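You operate a simulated robot arm through the tools that you are given. There is no shell and no other tool.

You are at the controls of a simulated two-armed robot. One attempt, no reset.

Task
Pick up the pale blue thread cone from the low ledge of the cone rails with one hand, pass it to the other hand and put it on the stand top before the needle. Set down upright: pale blue thread cone.

It is judged by the outcome, as a careful person would: the job done as asked, and still so three seconds after it is handed in. It fails if anything else is knocked over, pushed out of place, dropped, spilled or broken.

Robot
Two 7-joint arms with two-finger parallel grippers on one trunk, on a base that moves. Base frame: it is fixed to the floor where the robot stands at the start and does not move with it; the origin is under the middle of the robot, x ahead of it, y to its left, z up. Lengths are in m, angles in rad, forces in N, time in s.
The left shoulder is at the start at [0.05, 0.177, 1.129], the right one opposite. Each reaches about 0.847 m from its shoulder. Places, roughly: pale blue thread cone [0, 2.25, 1.25]; stand top before the needle (20x16 cm) [-0.18, 1.5, 0.78]. Payload 3.43 kg a hand.
The TCP of each hand is the grasp point between the finger pads, 0.034 m short of the fingertips. In the tool frame z runs along the fingers and y along their closing line. Largest opening 0.128 m; finger width 0.024, thickness 0.012; the body of the gripper, 0.048 by 0.13 m, starts 0.096 m behind the TCP.
Orientation is that of the tool frame in the base frame, as a unit quaternion [w, x, y, z]. With the fingers straight down and closing along the base's y, the tool's x points along the base's -x, its y along +y and its z along -z.

Tools
- The arms move only by the tool send_rows. It takes "left_plan", "right_plan" or both (then of equal length, played together; a hand with none holds still); each is a list of rows, each an object of numbers (a shift or turn left out is 0, a gripper value left out holds the last): "x", "y", "z": the shift along the tool's x, y, z in m; "wx", "wy", "wz": the turn, a rotation vector about the tool's x, y, z in degrees. In form: [{"x": .., "y": .., "z": .., "wx": .., "wy": .., "wz": ..}, ...]. A call has 1 to 20 rows; each row is the pose to reach, as a shift and turn from the pose commanded when the call began, along the tool's axes at that moment. "left_grip" and "right_grip" are, for a hand that has rows, the gripper command, from -1 (fully open) to 1 (shut), values between in proportion, set as the call begins (left out, the last holds). A row lasts 0.2 s, in which the tool goes at most 0.05 m and 0.15 rad; a call with a longer step from one row to the next is refused whole, and so is a gripper value outside its range. Where a pose cannot be reached the arm comes as near as it can. A force on the tool above 40 N (or 10 N above the force at the start of the call, whichever is more), or a blocked arm, ends the call early, and 0.2 s more pass. The fingers move at their own pace (about 0.108 m/s each) and stop on an object; they squeeze with about 30 N. The grip force told is the motor's: it shows also when the fingers shut on nothing. Time passes only in rows, and 0.2 s behind the last, so rows that repeat a pose let the fingers close. The reply holds the time, the measured pose of the TCP, the force on the tool along the base axes, the opening and the grip force, in the units named above and with some noise, with the torque about the TCP (base axes, N m) and any sound that the robot's microphone picked up.
- Cameras (640 x 400 px; columns grow to the right, rows downward): "scene" is now at [0.1653, 0.0013, 1.3073]; the picture's right is [-0.09, -1.00, 0.00], its down [-0.44, 0.04, -0.89] and it looks along [0.89, -0.08, -0.45] (base axes); focal length 242 px, centre (320, 200). "left" rides on the left gripper at [0.076, 0.011, -0.16] in its tool frame; the picture's right is [-0.15, 0.99, 0.00], its down [-0.88, -0.13, -0.46] and it looks along [-0.45, -0.07, 0.89] (tool axes); focal length 234 px, centre (320, 200). "right" rides on the right gripper at [0.076, -0.011, -0.16] in its tool frame; the picture's right is [0.15, 0.99, 0.00], its down [-0.88, 0.13, -0.46] and it looks along [-0.45, 0.07, 0.89] (tool axes); focal length 234 px, centre (320, 200). There is no depth. A picture from a camera that has moved, and an enlarged one, comes with that camera's place and axes in the base frame and with its lens. The place of the scene camera against the robot may be out by one fixed shift of up to 0.012 m in any direction.
- grab_frame(camera): a new picture of that camera. It takes no simulated time.
- slide_trunk(by): slides the trunk up (or, below 0, down) by that many m; the arms and the scene camera ride with it, the base frame stays. It gives what a move gives, with no picture.
- drive_base(legs): drives the robot by 1 to 6 legs, each [ahead, turn to the left] in m and rad, along the robot's own axes; the way and the turn of a leg run together, so that a leg with both is an arc; at most 1.5 m and 3.142 rad a leg. The arms and the cameras ride along, it lands a little off, and it stops where it bumps. It gives what a move gives.
- pan_tilt(pan, tilt): turns the head with the scene camera to pan (to the left, within 1.396 rad either way) and tilt (down, from -0.506 to 1.204), counted from straight ahead of the robot. It gives what a move gives.
- zoom(camera, box): a new picture of the part [left, top, right, bottom] of that camera's present view, enlarged. It takes no simulated time.
- hand_in(): hands the job in; it is judged then, once.

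Nothing tells you exact positions but the pictures and the camera data. Unless the task says otherwise, let go and move clear before handing in.

The tools are called after "Request:" by a JSON object that holds its "api" and its "payload". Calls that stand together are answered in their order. send_rows: Moves the arms, as the interface text tells. Its arguments: {"type":"object","properties":{"left_plan":{"type":"array","items":{"type":"object","properties":{"x":{"type":"number"},"y":{"type":"number"},"z":{"type":"number"},"wx":{"type":"number"},"wy":{"type":"number"},"wz":{"type":"number"}}}},"left_grip":{"type":"number"},"right_plan":{"type":"array","items":{"type":"object","properties":{"x":{"type":"number"},"y":{"type":"number"},"z":{"type":"number"},"wx":{"type":"number"},"wy":{"type":"number"},"wz":{"type":"number"}}}},"right_grip":{"type":"number"}},"required":[]} The other tools are called the same way: slide_trunk (by) moves the trunk up or down; drive_base (legs) drives the base; pan_tilt (pan, tilt) turns the head that bears the scene camera; grab_frame (camera) takes a picture; zoom (camera, box) takes an enlarged picture of a part of a camera's view; hand_in () hands the job in.

At the start:

```text
time_s: 0.0
left_tool_pos: [0.4275, 0.1866, 1.2071]
left_orientation: [0.0, 0.0, 1.0, 0.0]
left_force: [0.2, 0.0, -0.1]
left_ft_torque: [0.01, -0.02, -0.04]
left_grip_width: 0.128
left_grasp_force: 0.0
right_tool_pos: [0.4081, -0.1646, 1.1614]
right_orientation: [0.0, 0.0, 1.0, 0.0]
right_force: [0.7, 0.1, 0.1]
right_ft_torque: [0.01, 0.01, 0.0]
right_grip_width: 0.1276
right_grasp_force: 0.0
trunk travel left (down, up): [-0.3, 0.101]
robot x, y, heading: [-0.0019, 0.0005, 0.003]
head pan, tilt (commanded): [-0.091, 0.463]
```

scene: 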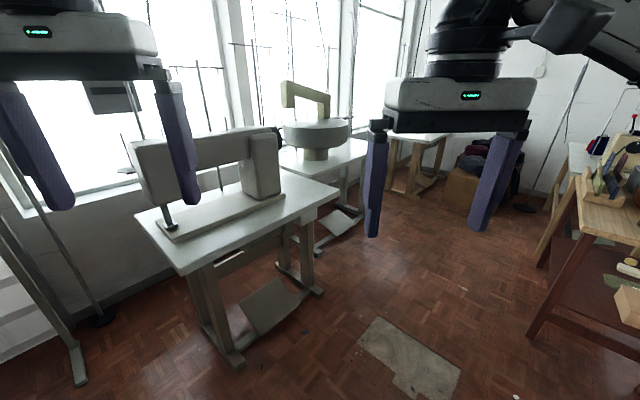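
right: 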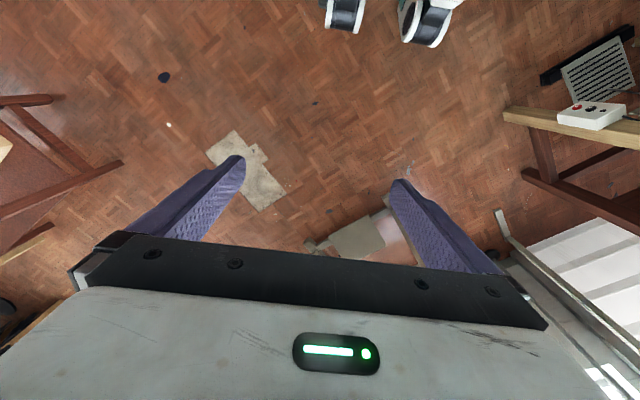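
left: 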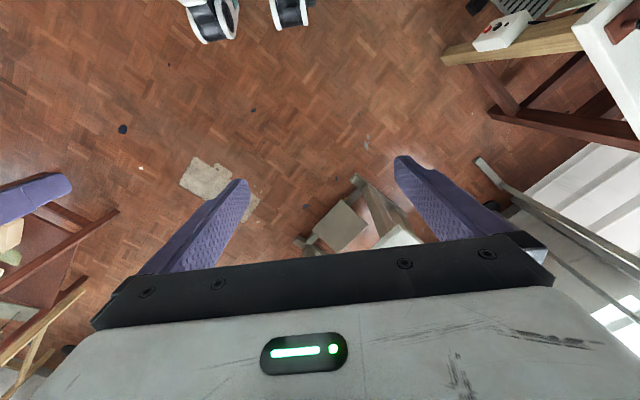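

I see sewing tables ahead of me; the cone and stand should be off to my left (+y). I'll pan the head left to look at that area first.

Request:
{"api": "pan_tilt", "payload": {"pan": 1.39, "tilt": 0.2}}

```text
time_s: 1.6
left_tool_pos: [0.4266, 0.1878, 1.2077]
left_orientation: [0.0, 0.0, 1.0, 0.001]
left_force: [-0.3, -0.8, -0.1]
left_ft_torque: [0.0, 0.0, 0.01]
left_grip_width: 0.1279
left_grasp_force: 0.0
right_tool_pos: [0.4082, -0.1649, 1.161]
right_orientation: [0.0, -0.001, 1.0, -0.001]
right_force: [-0.3, 0.3, 0.1]
right_ft_torque: [-0.01, -0.02, 0.01]
right_grip_width: 0.1279
right_grasp_force: 0.1
trunk travel left (down, up): [-0.3, 0.101]
robot x, y, heading: [0.0001, -0.0009, -0.003]
head pan, tilt (commanded): [1.389, 0.201]
```

The head is now panned left; I'll take a picture to find the cone rails and the stand.

Request:
{"api": "grab_frame", "payload": {"camera": "scene"}}

```text
taken
camera scene: at [0.0909, 0.1013, 1.3317], right [0.98, -0.18, 0.0], down [-0.04, -0.2, -0.98], along [0.18, 0.96, -0.2], focal length 242 px, centre (320, 200)
```

scene: 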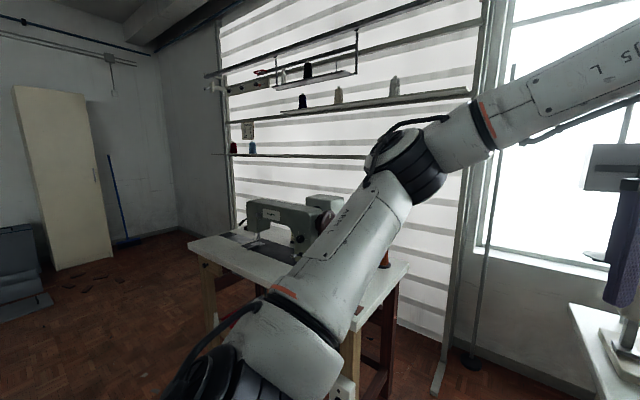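

I see the cone rails on the window to the left with several cones, and a sewing machine table below. I'll turn the robot in place to face that way (the arms swing within about 0.5 m, clear of the tables).

Request:
{"api": "drive_base", "payload": {"legs": [[0, 1.57]]}}

Request:
{"api": "pan_tilt", "payload": {"pan": 0.0, "tilt": 0.1}}

Request:
{"api": "grab_frame", "payload": {"camera": "scene"}}

```text
time_s: 5.8
left_tool_pos: [-0.1835, 0.4285, 1.2065]
left_orientation: [0.0, -0.705, 0.709, 0.0]
left_force: [0.4, 0.1, 0.1]
left_ft_torque: [0.01, 0.0, -0.03]
left_grip_width: 0.1281
left_grasp_force: 0.1
right_tool_pos: [0.1688, 0.4077, 1.1628]
right_orientation: [0.001, -0.704, 0.71, 0.0]
right_force: [-0.3, 0.5, 0.2]
right_ft_torque: [-0.01, -0.04, 0.0]
right_grip_width: 0.1281
right_grasp_force: 0.0
trunk travel left (down, up): [-0.3, 0.101]
robot x, y, heading: [-0.003, -0.0007, 1.561]
head pan, tilt (commanded): [1.389, 0.201]
```

```text
time_s: 7.3
left_tool_pos: [-0.183, 0.4294, 1.207]
left_orientation: [0.001, -0.704, 0.71, 0.0]
left_force: [0.0, 1.2, -0.1]
left_ft_torque: [0.01, 0.02, -0.01]
left_grip_width: 0.1281
left_grasp_force: 0.0
right_tool_pos: [0.1671, 0.4067, 1.1626]
right_orientation: [0.0, -0.704, 0.71, 0.001]
right_force: [-0.3, 0.0, -0.4]
right_ft_torque: [0.05, -0.02, 0.01]
right_grip_width: 0.1281
right_grasp_force: 0.0
trunk travel left (down, up): [-0.3, 0.101]
robot x, y, heading: [0.0025, 0.0011, 1.563]
head pan, tilt (commanded): [0.0, 0.099]
```

```text
taken
camera scene: at [0.0052, 0.1717, 1.3411], right [1.0, -0.01, 0.0], down [0.0, -0.1, -1.0], along [0.01, 0.99, -0.1], focal length 242 px, centre (320, 200)
```

scene: 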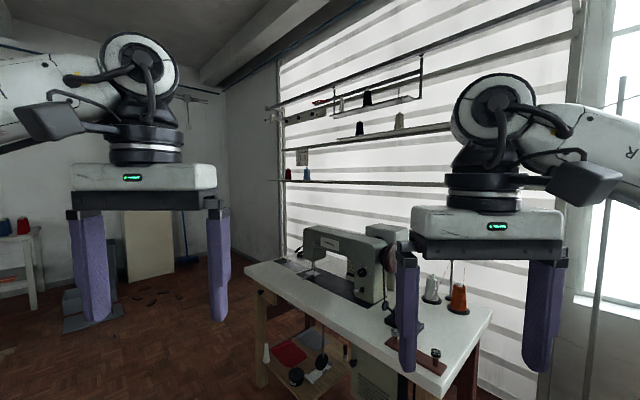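

Request:
{"api": "zoom", "payload": {"camera": "scene", "box": [240, 60, 480, 210]}}

Request:
{"api": "zoom", "payload": {"camera": "scene", "box": [230, 200, 510, 375]}}

```text
2.67 times, centred on (360, 135) of scene
camera zoom: at [0.0052, 0.1717, 1.3411], right [1.0, -0.01, 0.0], down [0.0, -0.1, -1.0], along [0.01, 0.99, -0.1], focal length 646 px, centre (213, 373)
```

zoom: 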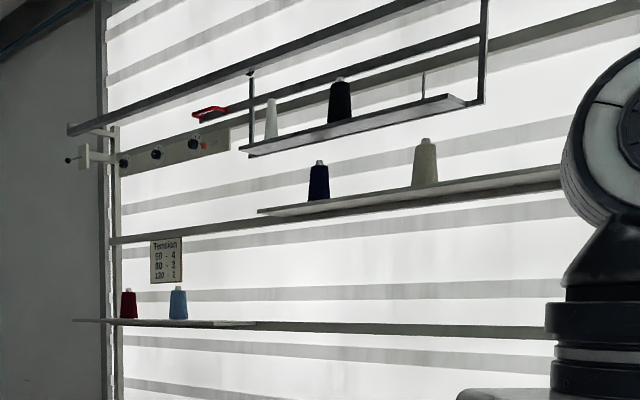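

```text
2.29 times, centred on (370, 288) of scene
camera zoom: at [0.0052, 0.1717, 1.3411], right [1.0, -0.01, 0.0], down [0.0, -0.1, -1.0], along [0.01, 0.99, -0.1], focal length 554 px, centre (206, 0)
```

zoom: 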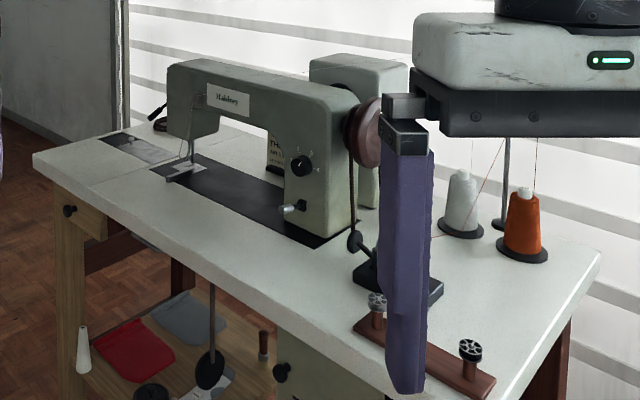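

I see the blue cone (next to a red one) on the lowest ledge at the left end of the rails, and the sewing table with the machine standing obliquely in front of it, its wall running at about 50° to my view. I'll drive round to the left of the table and turn toward the wall to get a second view for depth.

Request:
{"api": "drive_base", "payload": {"legs": [[0, 0.6], [1.35, 0], [0, -1.45]]}}

Request:
{"api": "pan_tilt", "payload": {"pan": 0.1, "tilt": 0.25}}

Request:
{"api": "grab_frame", "payload": {"camera": "scene"}}

```text
time_s: 19.2
left_tool_pos: [-0.5348, 1.5279, 1.2061]
left_orientation: [-0.001, -0.349, 0.937, 0.0]
left_force: [0.4, -0.3, -0.4]
left_ft_torque: [0.0, 0.0, 0.0]
left_grip_width: 0.1277
left_grasp_force: 0.0
right_tool_pos: [-0.3193, 1.2503, 1.1627]
right_orientation: [0.0, -0.349, 0.937, 0.0]
right_force: [0.4, -0.2, 1.3]
right_ft_torque: [0.0, 0.0, 0.01]
right_grip_width: 0.1281
right_grasp_force: 0.0
trunk travel left (down, up): [-0.3, 0.101]
robot x, y, heading: [-0.7352, 1.1075, 0.715]
head pan, tilt (commanded): [0.0, 0.099]
```

```text
time_s: 19.9
left_tool_pos: [-0.5353, 1.5288, 1.2075]
left_orientation: [-0.001, -0.349, 0.937, 0.0]
left_force: [0.1, 0.1, 0.4]
left_ft_torque: [-0.04, 0.01, 0.03]
left_grip_width: 0.1281
left_grasp_force: 0.1
right_tool_pos: [-0.3203, 1.2514, 1.1614]
right_orientation: [0.0, -0.348, 0.938, 0.001]
right_force: [-0.4, 0.4, -0.4]
right_ft_torque: [0.01, -0.01, -0.01]
right_grip_width: 0.1281
right_grasp_force: 0.1
trunk travel left (down, up): [-0.3, 0.101]
robot x, y, heading: [-0.7372, 1.1055, 0.714]
head pan, tilt (commanded): [0.099, 0.25]
```

```text
taken
camera scene: at [-0.6154, 1.2317, 1.3272], right [0.73, -0.69, 0.0], down [-0.17, -0.18, -0.97], along [0.67, 0.7, -0.25], focal length 242 px, centre (320, 200)
```

scene: 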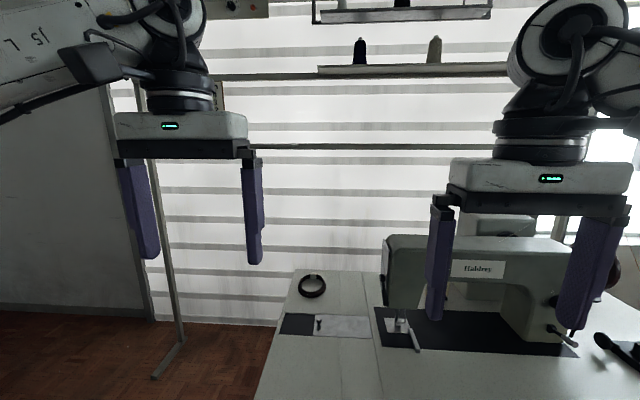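

The rails run nearly square to my present heading; the blue cone is hidden behind the left gripper. I'll swing the left hand to point its fingers horizontally forward (as needed for the pick) and then look again.

Request:
{"api": "send_rows", "payload": {"left_plan": [{"x": -0.015, "wy": -8.2}, {"x": -0.03, "wy": -16.4}, {"x": -0.045, "wy": -24.6}, {"x": -0.06, "wy": -32.8}, {"x": -0.075, "wy": -41}, {"x": -0.09, "wy": -49.2}, {"x": -0.105, "wy": -57.4}, {"x": -0.12, "wy": -65.6}, {"x": -0.135, "wy": -73.8}, {"x": -0.15, "wy": -82}, {"x": -0.15, "wy": -90}], "left_grip": -1}}

Request:
{"api": "grab_frame", "payload": {"camera": "scene"}}

Request:
{"api": "grab_frame", "payload": {"camera": "left"}}

```text
time_s: 22.3
left_tool_pos: [-0.4221, 1.626, 1.2095]
left_orientation: [0.665, -0.246, 0.661, 0.246]
left_force: [0.0, 0.3, -0.7]
left_ft_torque: [-0.03, 0.01, 0.02]
left_grip_width: 0.1279
left_grasp_force: 0.0
right_tool_pos: [-0.3209, 1.25, 1.1612]
right_orientation: [0.001, -0.348, 0.938, 0.0]
right_force: [-0.4, -0.4, -0.1]
right_ft_torque: [0.03, -0.01, 0.0]
right_grip_width: 0.1278
right_grasp_force: 0.1
trunk travel left (down, up): [-0.3, 0.101]
robot x, y, heading: [-0.7414, 1.1087, 0.717]
head pan, tilt (commanded): [0.099, 0.25]
```

```text
taken
camera scene: at [-0.6159, 1.2305, 1.3274], right [0.73, -0.69, 0.0], down [-0.17, -0.18, -0.97], along [0.67, 0.7, -0.25], focal length 242 px, centre (320, 200)
```

scene: 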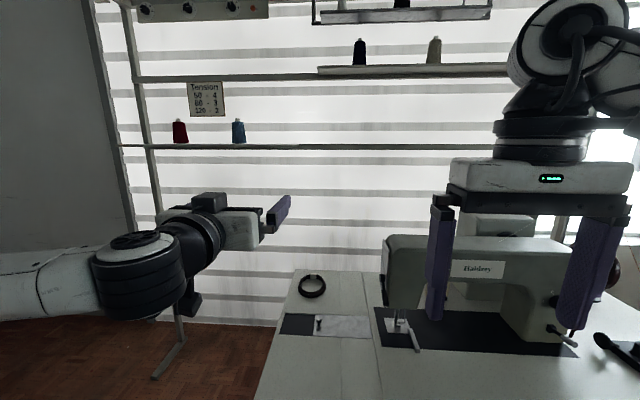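

```text
taken
camera left: at [-0.5496, 1.5303, 1.1316], right [-0.65, 0.75, 0.15], down [-0.26, -0.4, 0.88], along [0.72, 0.53, 0.45], focal length 234 px, centre (320, 200)
```

left: 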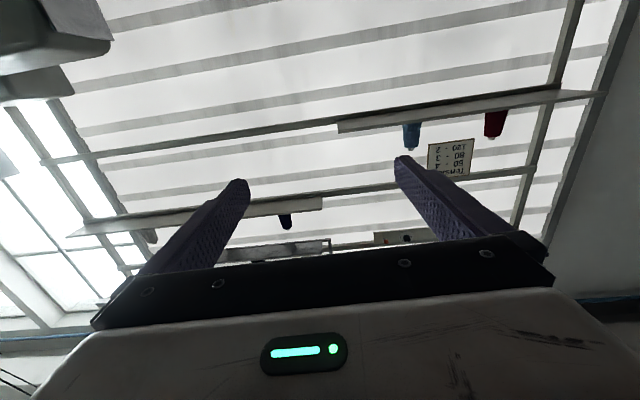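

Now the blue cone is clearly visible on the low ledge, right of the red one. I'll zoom to measure it and the table top before the needle.

Request:
{"api": "zoom", "payload": {"camera": "scene", "box": [150, 70, 310, 170]}}

Request:
{"api": "zoom", "payload": {"camera": "scene", "box": [240, 225, 520, 400]}}

Request:
{"api": "zoom", "payload": {"camera": "left", "box": [320, 60, 620, 250]}}

```text
4.00 times, centred on (230, 120) of scene
camera zoom: at [-0.6159, 1.2305, 1.3274], right [0.73, -0.69, 0.0], down [-0.17, -0.18, -0.97], along [0.67, 0.7, -0.25], focal length 970 px, centre (680, 520)
```

zoom: 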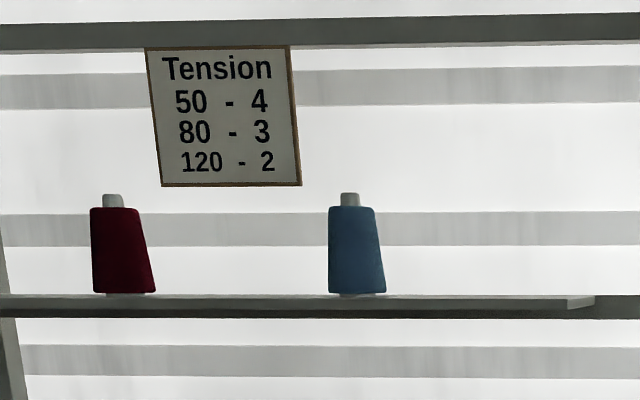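

```text
2.29 times, centred on (380, 312) of scene
camera zoom: at [-0.6159, 1.2305, 1.3274], right [0.73, -0.69, 0.0], down [-0.17, -0.18, -0.97], along [0.67, 0.7, -0.25], focal length 554 px, centre (183, -57)
```

zoom: 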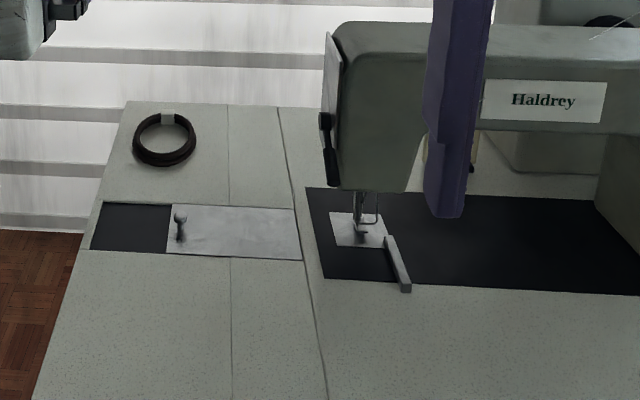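

```text
2.11 times, centred on (470, 155) of left
camera zoom: at [-0.5496, 1.5303, 1.1316], right [-0.65, 0.75, 0.15], down [-0.26, -0.4, 0.88], along [0.72, 0.53, 0.45], focal length 493 px, centre (4, 295)
```

zoom: 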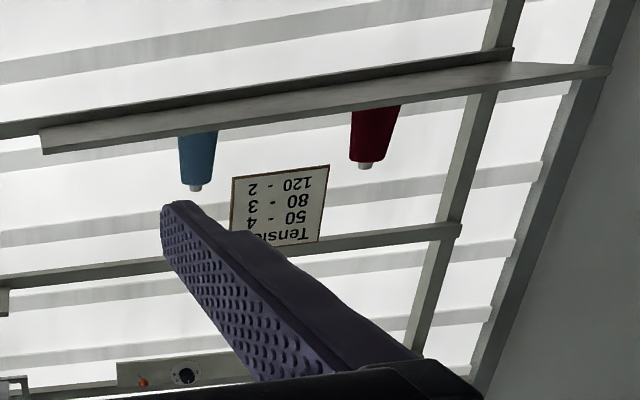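

The blue cone triangulates to about (-0.09, 2.32), with its ledge at z≈1.30. It is roughly 6.5 cm wide and 11.6 cm tall. The wall normal is at heading ≈0.67, and the table's left end sits to the right of the cone. I'll raise the trunk, shift left past the table end and approach with the left hand pointing forward.

Request:
{"api": "slide_trunk", "payload": {"by": 0.1}}

Request:
{"api": "drive_base", "payload": {"legs": [[0, 1.523], [0.6, 0], [0, -1.571]]}}

Request:
{"api": "pan_tilt", "payload": {"pan": -0.1, "tilt": 0.25}}

Request:
{"api": "grab_frame", "payload": {"camera": "scene"}}

Request:
{"api": "grab_frame", "payload": {"camera": "left"}}

```text
time_s: 23.6
left_tool_pos: [-0.4215, 1.6263, 1.3067]
left_orientation: [0.663, -0.246, 0.662, 0.248]
left_force: [0.3, 0.6, 0.2]
left_ft_torque: [0.0, 0.05, 0.0]
left_grip_width: 0.128
left_grasp_force: 0.1
right_tool_pos: [-0.3198, 1.251, 1.2612]
right_orientation: [0.0, -0.349, 0.937, 0.001]
right_force: [-0.3, -0.5, -0.5]
right_ft_torque: [0.0, 0.01, 0.01]
right_grip_width: 0.128
right_grasp_force: 0.1
trunk travel left (down, up): [-0.4, 0.001]
robot x, y, heading: [-0.7345, 1.1099, 0.712]
head pan, tilt (commanded): [0.099, 0.25]
```

```text
time_s: 34.6
left_tool_pos: [-0.7558, 2.0722, 1.3076]
left_orientation: [0.671, -0.223, 0.671, 0.224]
left_force: [0.5, -0.1, 0.1]
left_ft_torque: [0.0, 0.02, 0.02]
left_grip_width: 0.1281
left_grasp_force: 0.0
right_tool_pos: [-0.6836, 1.6901, 1.2619]
right_orientation: [0.0, -0.314, 0.949, 0.0]
right_force: [0.2, -0.1, 0.8]
right_ft_torque: [-0.02, -0.05, -0.02]
right_grip_width: 0.1279
right_grasp_force: 0.1
trunk travel left (down, up): [-0.4, 0.001]
robot x, y, heading: [-1.1059, 1.5773, 0.643]
head pan, tilt (commanded): [0.099, 0.25]
```

```text
time_s: 35.4
left_tool_pos: [-0.756, 2.072, 1.3063]
left_orientation: [0.671, -0.223, 0.671, 0.223]
left_force: [0.8, -0.4, 0.0]
left_ft_torque: [0.02, 0.01, 0.01]
left_grip_width: 0.1281
left_grasp_force: 0.0
right_tool_pos: [-0.6823, 1.6898, 1.2617]
right_orientation: [0.0, -0.315, 0.949, -0.001]
right_force: [-0.2, 0.5, -0.2]
right_ft_torque: [-0.05, -0.03, -0.03]
right_grip_width: 0.1276
right_grasp_force: 0.1
trunk travel left (down, up): [-0.4, 0.001]
robot x, y, heading: [-1.1077, 1.5789, 0.638]
head pan, tilt (commanded): [-0.099, 0.25]
```

```text
taken
camera scene: at [-0.9681, 1.6777, 1.4271], right [0.52, -0.86, 0.0], down [-0.21, -0.13, -0.97], along [0.83, 0.5, -0.25], focal length 242 px, centre (320, 200)
```

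scene: 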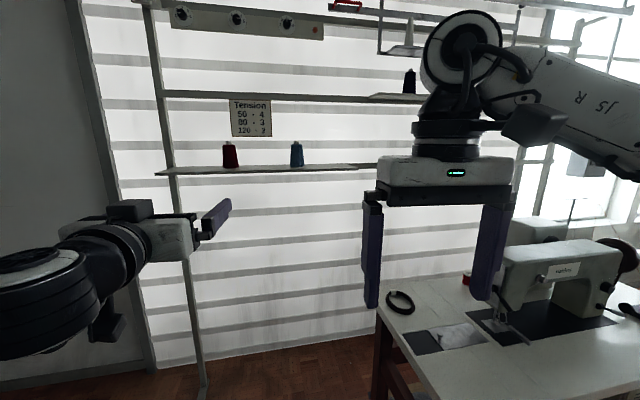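

```text
taken
camera left: at [-0.891, 1.9866, 1.2306], right [-0.59, 0.79, 0.15], down [-0.29, -0.38, 0.88], along [0.75, 0.48, 0.45], focal length 234 px, centre (320, 200)
```

left: 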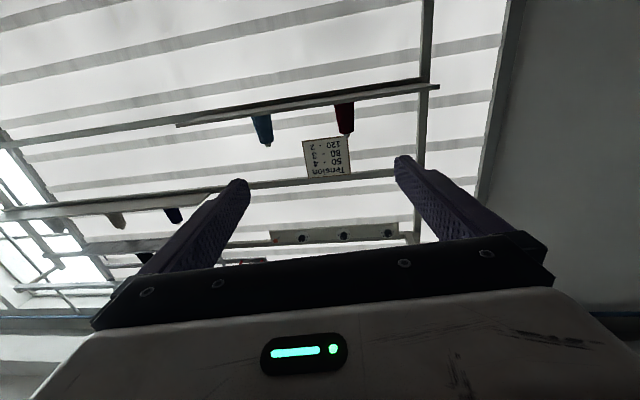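

Now the robot is left of the table with a clear view of the cone. I'll zoom for a third sight line.

Request:
{"api": "zoom", "payload": {"camera": "scene", "box": [220, 90, 380, 190]}}

Request:
{"api": "zoom", "payload": {"camera": "left", "box": [170, 60, 410, 210]}}

```text
4.00 times, centred on (300, 140) of scene
camera zoom: at [-0.9681, 1.6777, 1.4271], right [0.52, -0.86, 0.0], down [-0.21, -0.13, -0.97], along [0.83, 0.5, -0.25], focal length 970 px, centre (400, 440)
```

zoom: 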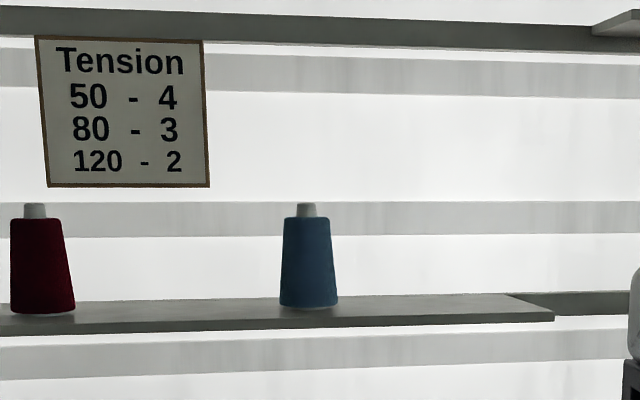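

```text
2.67 times, centred on (290, 135) of left
camera zoom: at [-0.891, 1.9866, 1.2306], right [-0.59, 0.79, 0.15], down [-0.29, -0.38, 0.88], along [0.75, 0.48, 0.45], focal length 624 px, centre (400, 373)
```

zoom: 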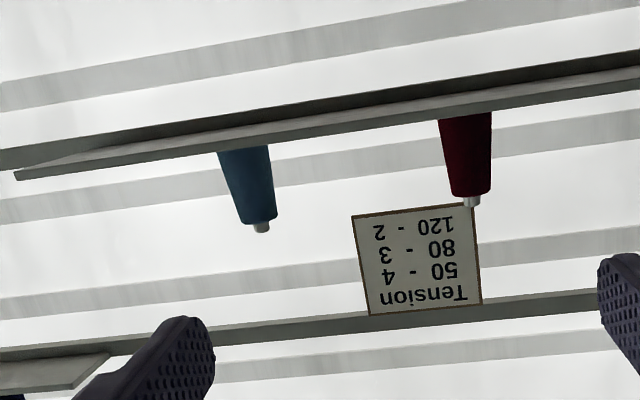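

All three views agree: the cone axis is at about (-0.093, 2.321), base z≈1.30, top ≈1.415, straight ahead of the robot by 1.26 m. I'll tuck the left hand to the centre at cone height and shift the right hand aside and down, then drive forward.

Request:
{"api": "send_rows", "payload": {"right_plan": [{"y": -0.02, "z": 0.03}, {"y": -0.04, "z": 0.06}, {"y": -0.06, "z": 0.08}, {"y": -0.08, "z": 0.1}, {"y": -0.1, "z": 0.1}, {"y": -0.1, "z": 0.1}, {"y": -0.1, "z": 0.1}, {"y": -0.1, "z": 0.1}, {"y": -0.1, "z": 0.1}], "left_plan": [{"z": -0.02}, {"z": -0.04}, {"z": -0.06, "y": -0.03, "x": -0.01}, {"z": -0.08, "y": -0.06, "x": -0.02}, {"z": -0.1, "y": -0.09, "x": -0.03}, {"z": -0.115, "y": -0.12, "x": -0.04}, {"z": -0.125, "y": -0.15, "x": -0.046}, {"z": -0.13, "y": -0.18, "x": -0.046}, {"z": -0.13, "y": -0.19, "x": -0.046}]}}

Request:
{"api": "grab_frame", "payload": {"camera": "scene"}}

```text
time_s: 37.4
left_tool_pos: [-0.7464, 1.8419, 1.3526]
left_orientation: [0.671, -0.224, 0.671, 0.223]
left_force: [0.5, 0.1, 0.2]
left_ft_torque: [0.05, -0.01, -0.02]
left_grip_width: 0.1282
left_grasp_force: 0.1
right_tool_pos: [-0.6221, 1.6084, 1.1621]
right_orientation: [0.0, -0.315, 0.949, 0.001]
right_force: [-0.2, 0.5, 0.2]
right_ft_torque: [0.03, -0.03, -0.01]
right_grip_width: 0.1281
right_grasp_force: 0.1
trunk travel left (down, up): [-0.4, 0.001]
robot x, y, heading: [-1.1081, 1.5753, 0.642]
head pan, tilt (commanded): [-0.099, 0.25]
```

```text
taken
camera scene: at [-0.9682, 1.6777, 1.4271], right [0.51, -0.86, 0.0], down [-0.21, -0.13, -0.97], along [0.83, 0.5, -0.25], focal length 242 px, centre (320, 200)
```

scene: 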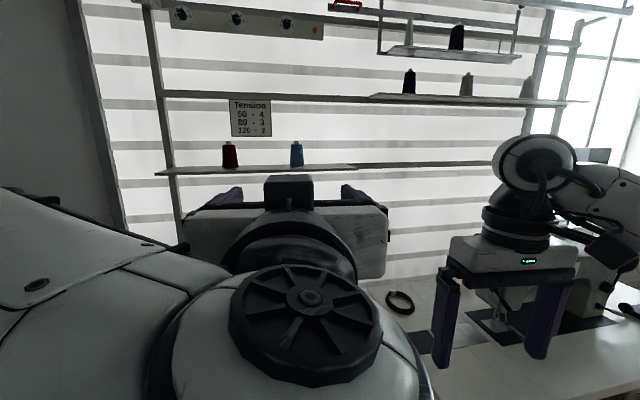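

The left hand is aligned with the cone, 0.81 m short of it. I'll drive ahead 0.6 m to bring the fingers within about 0.2 m of the cone.

Request:
{"api": "drive_base", "payload": {"legs": [[0.6, 0]]}}

Request:
{"api": "grab_frame", "payload": {"camera": "scene"}}

Request:
{"api": "grab_frame", "payload": {"camera": "left"}}

```text
time_s: 40.8
left_tool_pos: [-0.262, 2.1997, 1.3528]
left_orientation: [0.672, -0.221, 0.672, 0.222]
left_force: [0.7, 0.7, -1.5]
left_ft_torque: [0.0, -0.02, -0.02]
left_grip_width: 0.1282
left_grasp_force: 0.0
right_tool_pos: [-0.1397, 1.9662, 1.1617]
right_orientation: [-0.001, -0.312, 0.95, 0.0]
right_force: [0.4, 0.3, 0.2]
right_ft_torque: [0.01, 0.03, -0.01]
right_grip_width: 0.128
right_grasp_force: 0.0
trunk travel left (down, up): [-0.4, 0.001]
robot x, y, heading: [-0.6229, 1.9367, 0.637]
head pan, tilt (commanded): [-0.099, 0.25]
```

```text
taken
camera scene: at [-0.4847, 2.0358, 1.4271], right [0.51, -0.86, 0.0], down [-0.21, -0.13, -0.97], along [0.83, 0.5, -0.25], focal length 242 px, centre (320, 200)
```

scene: 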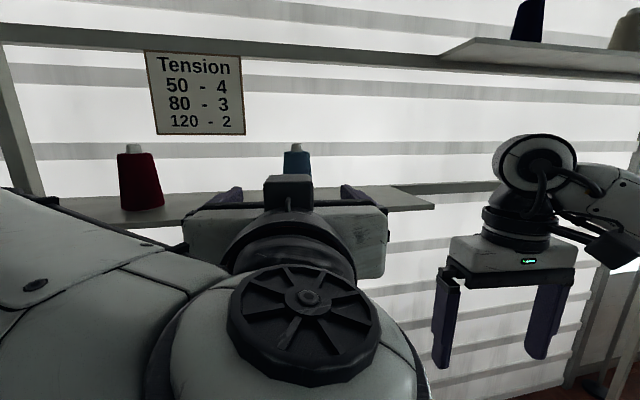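

```text
taken
camera left: at [-0.3973, 2.1145, 1.2769], right [-0.59, 0.8, 0.15], down [-0.29, -0.38, 0.88], along [0.75, 0.48, 0.45], focal length 234 px, centre (320, 200)
```

left: 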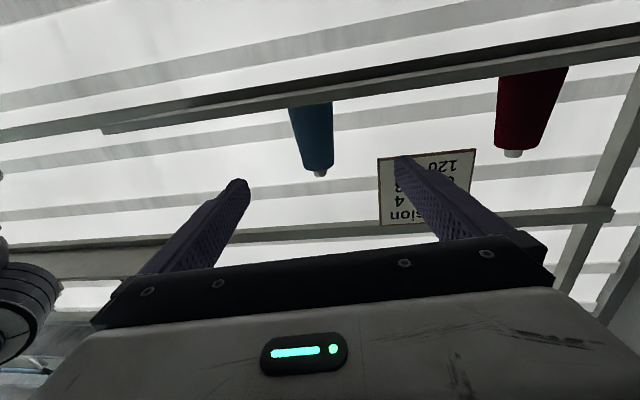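

The cone appears centred between the open fingers, about 0.2 m ahead. I'll zoom to refine the lateral offset.

Request:
{"api": "zoom", "payload": {"camera": "left", "box": [200, 60, 440, 210]}}

```text
2.67 times, centred on (320, 135) of left
camera zoom: at [-0.3973, 2.1145, 1.2769], right [-0.59, 0.8, 0.15], down [-0.29, -0.38, 0.88], along [0.75, 0.48, 0.45], focal length 624 px, centre (320, 373)
```

zoom: 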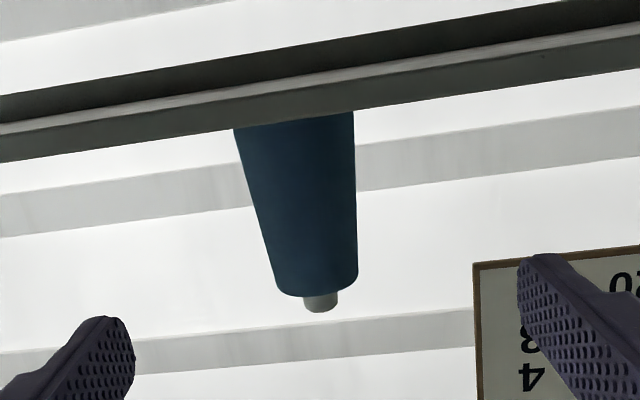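

The cone is about 1 cm to the right of the hand's centre line and about 0.205 m ahead. I'll correct laterally and advance 0.11 m, then check again.

Request:
{"api": "send_rows", "payload": {"left_plan": [{"y": -0.004, "z": 0.02}, {"y": -0.008, "z": 0.05}, {"y": -0.008, "z": 0.08}, {"y": -0.008, "z": 0.1}, {"y": -0.008, "z": 0.11}], "left_grip": -1}}

Request:
{"api": "grab_frame", "payload": {"camera": "left"}}

Request:
{"api": "grab_frame", "payload": {"camera": "scene"}}

```text
time_s: 42.0
left_tool_pos: [-0.1696, 2.26, 1.3522]
left_orientation: [0.672, -0.221, 0.672, 0.221]
left_force: [-0.5, 0.6, 0.5]
left_ft_torque: [0.02, 0.02, -0.02]
left_grip_width: 0.1278
left_grasp_force: 0.0
right_tool_pos: [-0.1396, 1.966, 1.1618]
right_orientation: [0.0, -0.313, 0.95, 0.0]
right_force: [0.2, 0.7, -0.4]
right_ft_torque: [-0.01, -0.01, -0.05]
right_grip_width: 0.1281
right_grasp_force: 0.1
trunk travel left (down, up): [-0.4, 0.001]
robot x, y, heading: [-0.623, 1.9387, 0.639]
head pan, tilt (commanded): [-0.099, 0.25]
```

```text
taken
camera left: at [-0.3041, 2.1739, 1.2768], right [-0.59, 0.8, 0.15], down [-0.29, -0.38, 0.88], along [0.76, 0.48, 0.45], focal length 234 px, centre (320, 200)
```

left: 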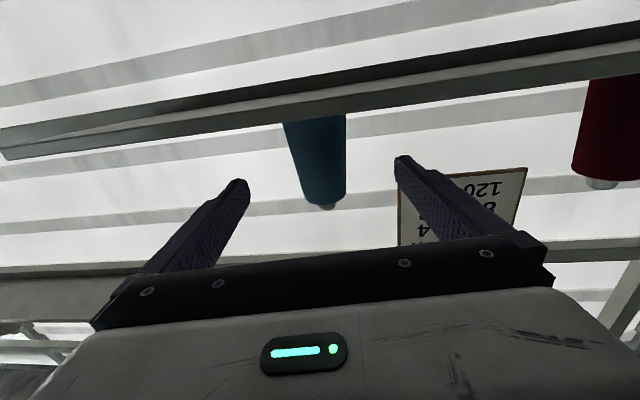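

```text
taken
camera scene: at [-0.485, 2.0357, 1.4271], right [0.51, -0.86, 0.0], down [-0.21, -0.13, -0.97], along [0.83, 0.5, -0.25], focal length 242 px, centre (320, 200)
```

scene: 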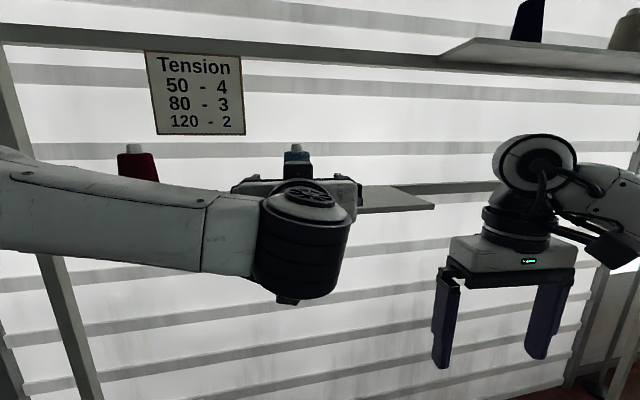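

Request:
{"api": "zoom", "payload": {"camera": "left", "box": [220, 90, 440, 228]}}

Request:
{"api": "zoom", "payload": {"camera": "scene", "box": [200, 120, 400, 245]}}

```text
2.90 times, centred on (330, 159) of left
camera zoom: at [-0.3041, 2.1739, 1.2768], right [-0.59, 0.8, 0.15], down [-0.29, -0.38, 0.88], along [0.76, 0.48, 0.45], focal length 679 px, centre (291, 319)
```

zoom: 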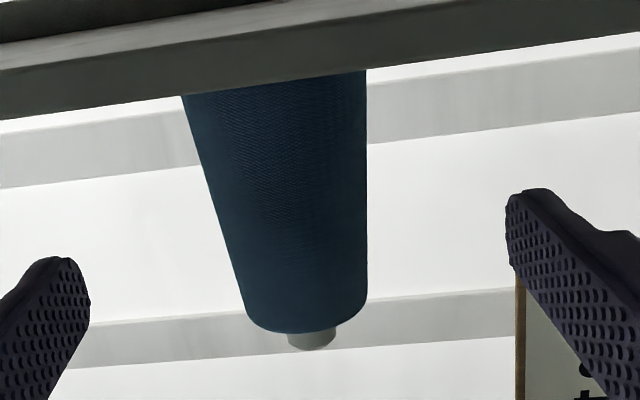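

```text
3.20 times, centred on (300, 182) of scene
camera zoom: at [-0.485, 2.0357, 1.4271], right [0.51, -0.86, 0.0], down [-0.21, -0.13, -0.97], along [0.83, 0.5, -0.25], focal length 776 px, centre (384, 256)
```

zoom: 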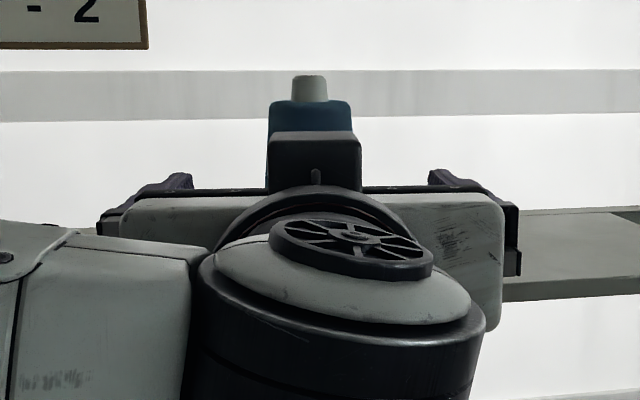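

The cone is centred to within about 1–2 mm and about 0.095 m ahead. I'll advance so the pads straddle the axis, then check before closing.

Request:
{"api": "send_rows", "payload": {"left_plan": [{"z": 0.02}, {"z": 0.04}, {"z": 0.06}, {"z": 0.075}, {"z": 0.088}, {"z": 0.097}, {"z": 0.097}], "left_grip": -1}}

Request:
{"api": "grab_frame", "payload": {"camera": "left"}}

Request:
{"api": "grab_frame", "payload": {"camera": "scene"}}

```text
time_s: 43.5
left_tool_pos: [-0.0914, 2.3167, 1.3534]
left_orientation: [0.672, -0.221, 0.672, 0.221]
left_force: [0.4, -0.5, -0.3]
left_ft_torque: [0.01, 0.02, 0.01]
left_grip_width: 0.1281
left_grasp_force: 0.0
right_tool_pos: [-0.1394, 1.9659, 1.1615]
right_orientation: [0.0, -0.313, 0.95, -0.001]
right_force: [0.4, 0.2, 0.4]
right_ft_torque: [-0.01, 0.01, -0.02]
right_grip_width: 0.1281
right_grasp_force: 0.1
trunk travel left (down, up): [-0.4, 0.001]
robot x, y, heading: [-0.6297, 1.9359, 0.635]
head pan, tilt (commanded): [-0.099, 0.25]
```

```text
taken
camera left: at [-0.2263, 2.231, 1.2769], right [-0.59, 0.8, 0.15], down [-0.29, -0.38, 0.88], along [0.75, 0.48, 0.45], focal length 234 px, centre (320, 200)
```

left: 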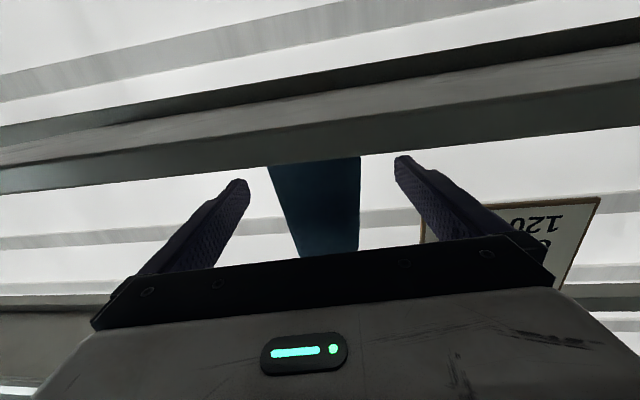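

```text
taken
camera scene: at [-0.4851, 2.0355, 1.4272], right [0.51, -0.86, 0.0], down [-0.21, -0.13, -0.97], along [0.83, 0.5, -0.25], focal length 242 px, centre (320, 200)
```

scene: 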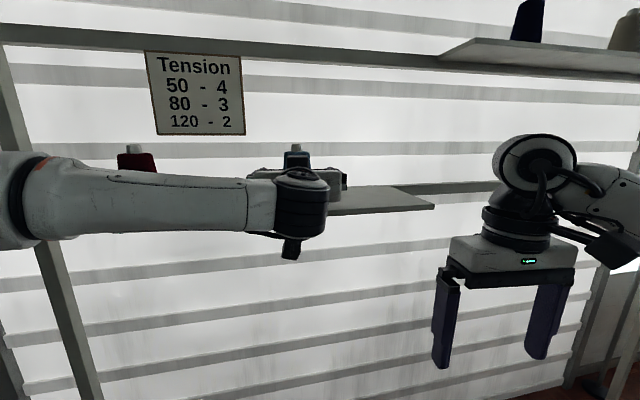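

The cone stands between the pads. I'll close the left gripper on it.

Request:
{"api": "send_rows", "payload": {"left_plan": [{"z": 0}, {"z": 0}, {"z": 0}, {"z": 0}, {"z": 0}], "left_grip": 1}}

Request:
{"api": "grab_frame", "payload": {"camera": "left"}}

Request:
{"api": "grab_frame", "payload": {"camera": "scene"}}

```text
time_s: 44.8
left_tool_pos: [-0.091, 2.3166, 1.3525]
left_orientation: [0.671, -0.221, 0.672, 0.222]
left_force: [1.0, -0.2, -0.6]
left_ft_torque: [-0.01, -0.02, 0.02]
left_grip_width: 0.057
left_grasp_force: 29.9
right_tool_pos: [-0.1401, 1.9653, 1.1619]
right_orientation: [0.001, -0.313, 0.95, -0.001]
right_force: [0.6, 0.4, -1.2]
right_ft_torque: [0.0, -0.01, -0.01]
right_grip_width: 0.1281
right_grasp_force: 0.0
trunk travel left (down, up): [-0.4, 0.001]
robot x, y, heading: [-0.6272, 1.9353, 0.641]
head pan, tilt (commanded): [-0.099, 0.25]
```

```text
taken
camera left: at [-0.2264, 2.231, 1.2769], right [-0.59, 0.8, 0.15], down [-0.29, -0.38, 0.88], along [0.75, 0.48, 0.45], focal length 234 px, centre (320, 200)
```

left: 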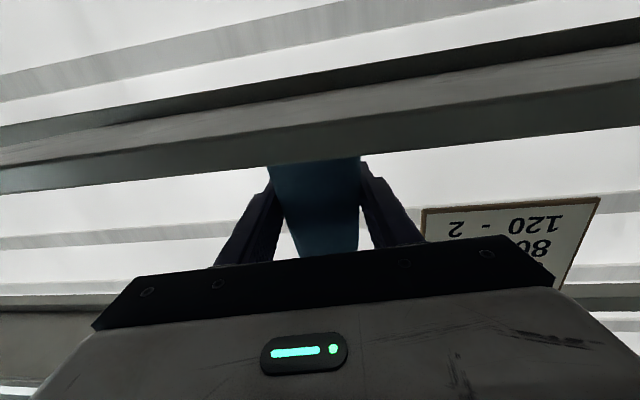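

```text
taken
camera scene: at [-0.485, 2.0356, 1.4271], right [0.51, -0.86, 0.0], down [-0.21, -0.13, -0.97], along [0.83, 0.5, -0.25], focal length 242 px, centre (320, 200)
```

scene: 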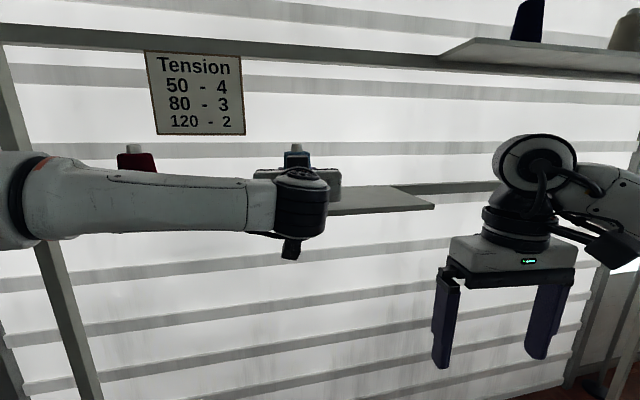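

Grip is firm at 0.057 m opening. I'll lift 2 cm straight up off the ledge and check the load.

Request:
{"api": "send_rows", "payload": {"left_plan": [{"x": -0.006}, {"x": -0.012}, {"x": -0.018}, {"x": -0.022}, {"x": -0.022}]}}

Request:
{"api": "grab_frame", "payload": {"camera": "left"}}

Request:
{"api": "grab_frame", "payload": {"camera": "scene"}}

```text
time_s: 46.0
left_tool_pos: [-0.0914, 2.317, 1.3757]
left_orientation: [0.672, -0.221, 0.672, 0.222]
left_force: [-0.6, 0.1, -1.3]
left_ft_torque: [0.01, 0.01, 0.01]
left_grip_width: 0.0567
left_grasp_force: 30.2
right_tool_pos: [-0.139, 1.9662, 1.1627]
right_orientation: [0.0, -0.313, 0.95, -0.001]
right_force: [0.2, -0.1, -0.7]
right_ft_torque: [-0.01, 0.0, 0.0]
right_grip_width: 0.1277
right_grasp_force: 0.1
trunk travel left (down, up): [-0.4, 0.001]
robot x, y, heading: [-0.6251, 1.9353, 0.641]
head pan, tilt (commanded): [-0.099, 0.25]
```

```text
taken
camera left: at [-0.2263, 2.2313, 1.299], right [-0.59, 0.8, 0.15], down [-0.29, -0.38, 0.88], along [0.75, 0.48, 0.45], focal length 234 px, centre (320, 200)
```

left: 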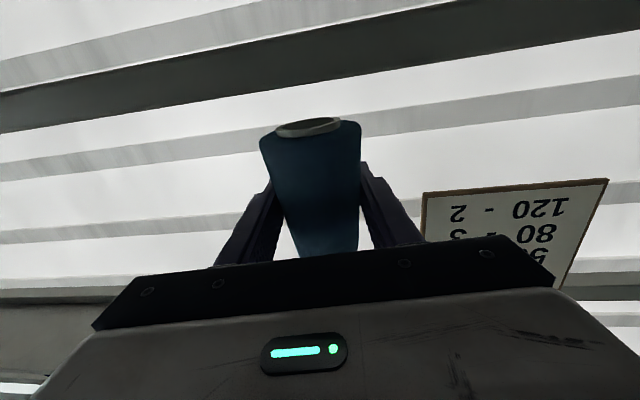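

```text
taken
camera scene: at [-0.4849, 2.0357, 1.4271], right [0.51, -0.86, 0.0], down [-0.21, -0.13, -0.97], along [0.83, 0.5, -0.25], focal length 242 px, centre (320, 200)
```

scene: 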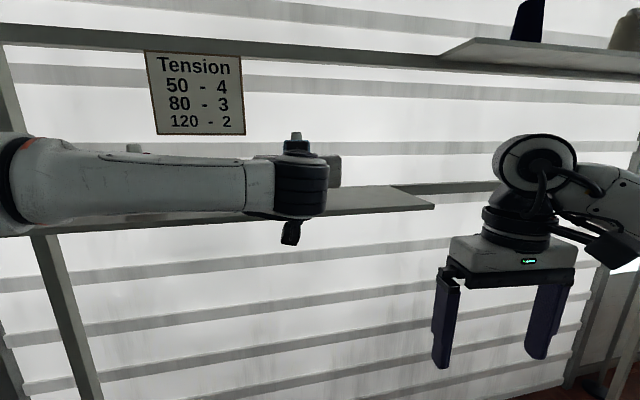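

The cone is lifted and held, with its base about 5 cm below the left TCP. I'll drive straight back, away from the rails and table.

Request:
{"api": "drive_base", "payload": {"legs": [[-0.3, 0], [-0.35, 0]]}}

Request:
{"api": "grab_frame", "payload": {"camera": "scene"}}

```text
time_s: 49.9
left_tool_pos: [-0.6155, 1.9304, 1.3755]
left_orientation: [0.671, -0.222, 0.671, 0.222]
left_force: [-0.5, -0.5, -1.9]
left_ft_torque: [0.02, -0.03, -0.02]
left_grip_width: 0.0568
left_grasp_force: 30.0
right_tool_pos: [-0.6638, 1.578, 1.1615]
right_orientation: [0.0, -0.313, 0.95, 0.0]
right_force: [0.2, -1.3, -0.2]
right_ft_torque: [0.01, -0.01, -0.01]
right_grip_width: 0.1281
right_grasp_force: 0.0
trunk travel left (down, up): [-0.4, 0.001]
robot x, y, heading: [-1.1449, 1.5498, 0.643]
head pan, tilt (commanded): [-0.099, 0.25]
```

```text
taken
camera scene: at [-1.009, 1.6484, 1.4272], right [0.51, -0.86, 0.0], down [-0.21, -0.13, -0.97], along [0.83, 0.5, -0.25], focal length 242 px, centre (320, 200)
```

scene: 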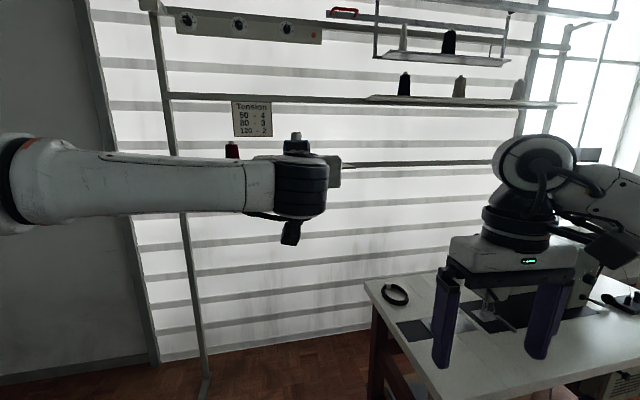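

Red cone and everything else are undisturbed. Next I'll lower the left hand into a comfortable handover position while raising the right hand and turning it 90° so its fingers close along the fore-aft direction, perpendicular to the left fingers.

Request:
{"api": "send_rows", "payload": {"left_plan": [{"x": 0.02, "z": -0.01}, {"x": 0.05, "z": -0.03}, {"x": 0.08, "z": -0.05, "y": 0.01}, {"x": 0.11, "z": -0.07, "y": 0.02}, {"x": 0.14, "z": -0.09, "y": 0.03}, {"x": 0.17, "z": -0.1, "y": 0.03}, {"x": 0.2, "z": -0.11, "y": 0.03}, {"x": 0.22, "z": -0.12, "y": 0.03}, {"x": 0.225, "z": -0.12, "y": 0.03}, {"x": 0.225, "z": -0.12, "y": 0.03}, {"x": 0.225, "z": -0.12, "y": 0.03}, {"x": 0.225, "z": -0.12, "y": 0.03}], "right_plan": [{"wz": -8.2, "z": -0.015}, {"wz": -16.4, "z": -0.03}, {"wz": -24.6, "z": -0.045}, {"wz": -32.8, "z": -0.06}, {"wz": -41, "z": -0.075}, {"wz": -49.2, "z": -0.09}, {"wz": -57.4, "z": -0.105}, {"wz": -65.6, "z": -0.12}, {"wz": -73.8, "z": -0.13}, {"wz": -82, "z": -0.14}, {"wz": -90, "z": -0.14}, {"wz": -90, "z": -0.14}]}}

Request:
{"api": "grab_frame", "payload": {"camera": "scene"}}

Request:
{"api": "grab_frame", "payload": {"camera": "right"}}

```text
time_s: 52.5
left_tool_pos: [-0.7303, 1.8827, 1.1505]
left_orientation: [0.671, -0.223, 0.671, 0.222]
left_force: [-0.1, -0.1, -2.0]
left_ft_torque: [0.01, -0.03, -0.01]
left_grip_width: 0.0568
left_grasp_force: 30.0
right_tool_pos: [-0.8456, 1.5975, 1.233]
right_orientation: [0.0, 0.893, -0.449, 0.0]
right_force: [0.3, 0.2, 0.4]
right_ft_torque: [0.05, -0.02, 0.0]
right_grip_width: 0.1278
right_grasp_force: 0.1
right hand out of reach, approached as far as the arm can: row 6, 7, 8, 9, 10, 11, 12
trunk travel left (down, up): [-0.4, 0.001]
robot x, y, heading: [-1.1502, 1.5496, 0.64]
head pan, tilt (commanded): [-0.099, 0.25]
```

```text
taken
camera scene: at [-1.0085, 1.6485, 1.4271], right [0.51, -0.86, 0.0], down [-0.21, -0.13, -0.97], along [0.83, 0.5, -0.25], focal length 242 px, centre (320, 200)
```

scene: 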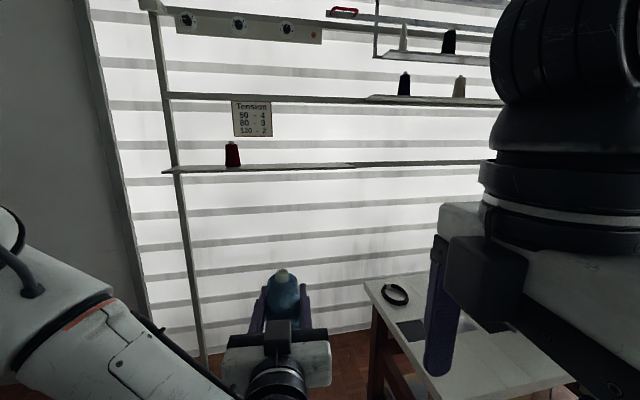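

```text
taken
camera right: at [-0.7916, 1.5432, 1.3933], right [-0.71, -0.71, 0.0], down [-0.63, 0.63, 0.46], along [-0.32, 0.32, -0.89], focal length 234 px, centre (320, 200)
```

right: 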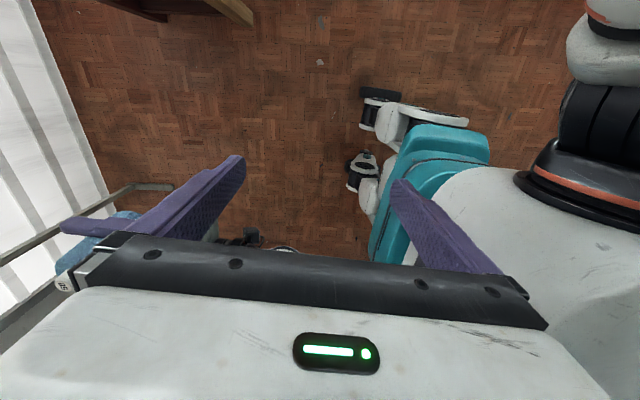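

The left hand holds the cone well at (−0.73, 1.88, 1.15). The right arm couldn't hold its position at the 90° twist, so I'll undo the twist partway and see where it goes. I'll use its natural orientation and turn the left hand sideways instead.

Request:
{"api": "send_rows", "payload": {"right_plan": [{"wz": 8.2}, {"wz": 16.4}, {"wz": 24.6}, {"wz": 32.8}, {"wz": 41}]}}

```text
time_s: 53.7
left_tool_pos: [-0.7309, 1.8835, 1.1502]
left_orientation: [0.672, -0.222, 0.671, 0.222]
left_force: [-0.8, -0.4, -1.8]
left_ft_torque: [-0.02, 0.0, -0.01]
left_grip_width: 0.0566
left_grasp_force: 30.1
right_tool_pos: [-0.8469, 1.5932, 1.2337]
right_orientation: [0.0, -0.679, 0.734, 0.001]
right_force: [0.3, 1.0, 0.2]
right_ft_torque: [0.04, 0.01, 0.0]
right_grip_width: 0.1278
right_grasp_force: 0.0
trunk travel left (down, up): [-0.4, 0.001]
robot x, y, heading: [-1.1492, 1.55, 0.634]
head pan, tilt (commanded): [-0.099, 0.25]
```

The right hand rotates in place fine, so I'll return it to its natural orientation and out to the right and forward. Then I'll turn the left hand about the vertical, so it points to the right with the cone still upright.

Request:
{"api": "send_rows", "payload": {"right_plan": [{"wz": 8.2, "y": -0.03}, {"wz": 16.4, "y": -0.06}, {"wz": 24.6, "y": -0.09}, {"wz": 32.8, "y": -0.12}, {"wz": 41, "y": -0.15}, {"wz": 49, "y": -0.177}, {"wz": 49, "y": -0.177}]}}

Request:
{"api": "send_rows", "payload": {"left_plan": [{"wx": 8.2}, {"wx": 16.4}, {"wx": 24.6}, {"wx": 32.8}, {"wx": 41}, {"wx": 49.2}]}}

Request:
{"api": "grab_frame", "payload": {"camera": "scene"}}

```text
time_s: 55.3
left_tool_pos: [-0.7306, 1.8836, 1.1512]
left_orientation: [0.672, -0.221, 0.672, 0.222]
left_force: [-1.1, -1.6, -1.7]
left_ft_torque: [-0.01, -0.02, 0.0]
left_grip_width: 0.0565
left_grasp_force: 30.3
right_tool_pos: [-0.668, 1.5783, 1.234]
right_orientation: [-0.001, -0.312, 0.95, 0.0]
right_force: [0.3, 0.0, 0.1]
right_ft_torque: [-0.02, 0.03, 0.03]
right_grip_width: 0.1277
right_grasp_force: 0.0
trunk travel left (down, up): [-0.4, 0.001]
robot x, y, heading: [-1.1497, 1.5482, 0.635]
head pan, tilt (commanded): [-0.099, 0.25]
```

```text
time_s: 56.9
left_tool_pos: [-0.7293, 1.829, 1.1934]
left_orientation: [0.713, -0.115, 0.689, 0.071]
left_force: [-0.9, 0.7, -1.4]
left_ft_torque: [-0.02, -0.04, 0.0]
left_grip_width: 0.0566
left_grasp_force: 30.1
left hand out of reach, approached as far as the arm can: row 2, 3, 4, 5, 6
right_tool_pos: [-0.6687, 1.58, 1.2349]
right_orientation: [0.0, -0.315, 0.949, 0.0]
right_force: [-0.9, 0.3, -0.2]
right_ft_torque: [0.01, 0.01, 0.01]
right_grip_width: 0.1278
right_grasp_force: 0.1
trunk travel left (down, up): [-0.4, 0.001]
robot x, y, heading: [-1.1495, 1.546, 0.64]
head pan, tilt (commanded): [-0.099, 0.25]
stopped in row 6 (left hand): the arm was blocked; the commanded pose is now the measured one
```

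```text
taken
camera scene: at [-1.0087, 1.6487, 1.4271], right [0.51, -0.86, 0.0], down [-0.21, -0.13, -0.97], along [0.83, 0.5, -0.25], focal length 242 px, centre (320, 200)
```

scene: 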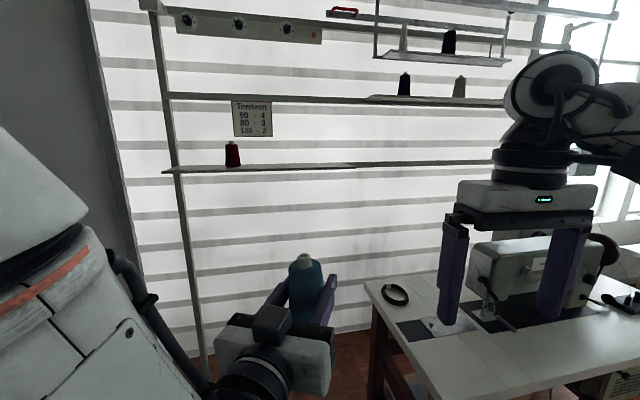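

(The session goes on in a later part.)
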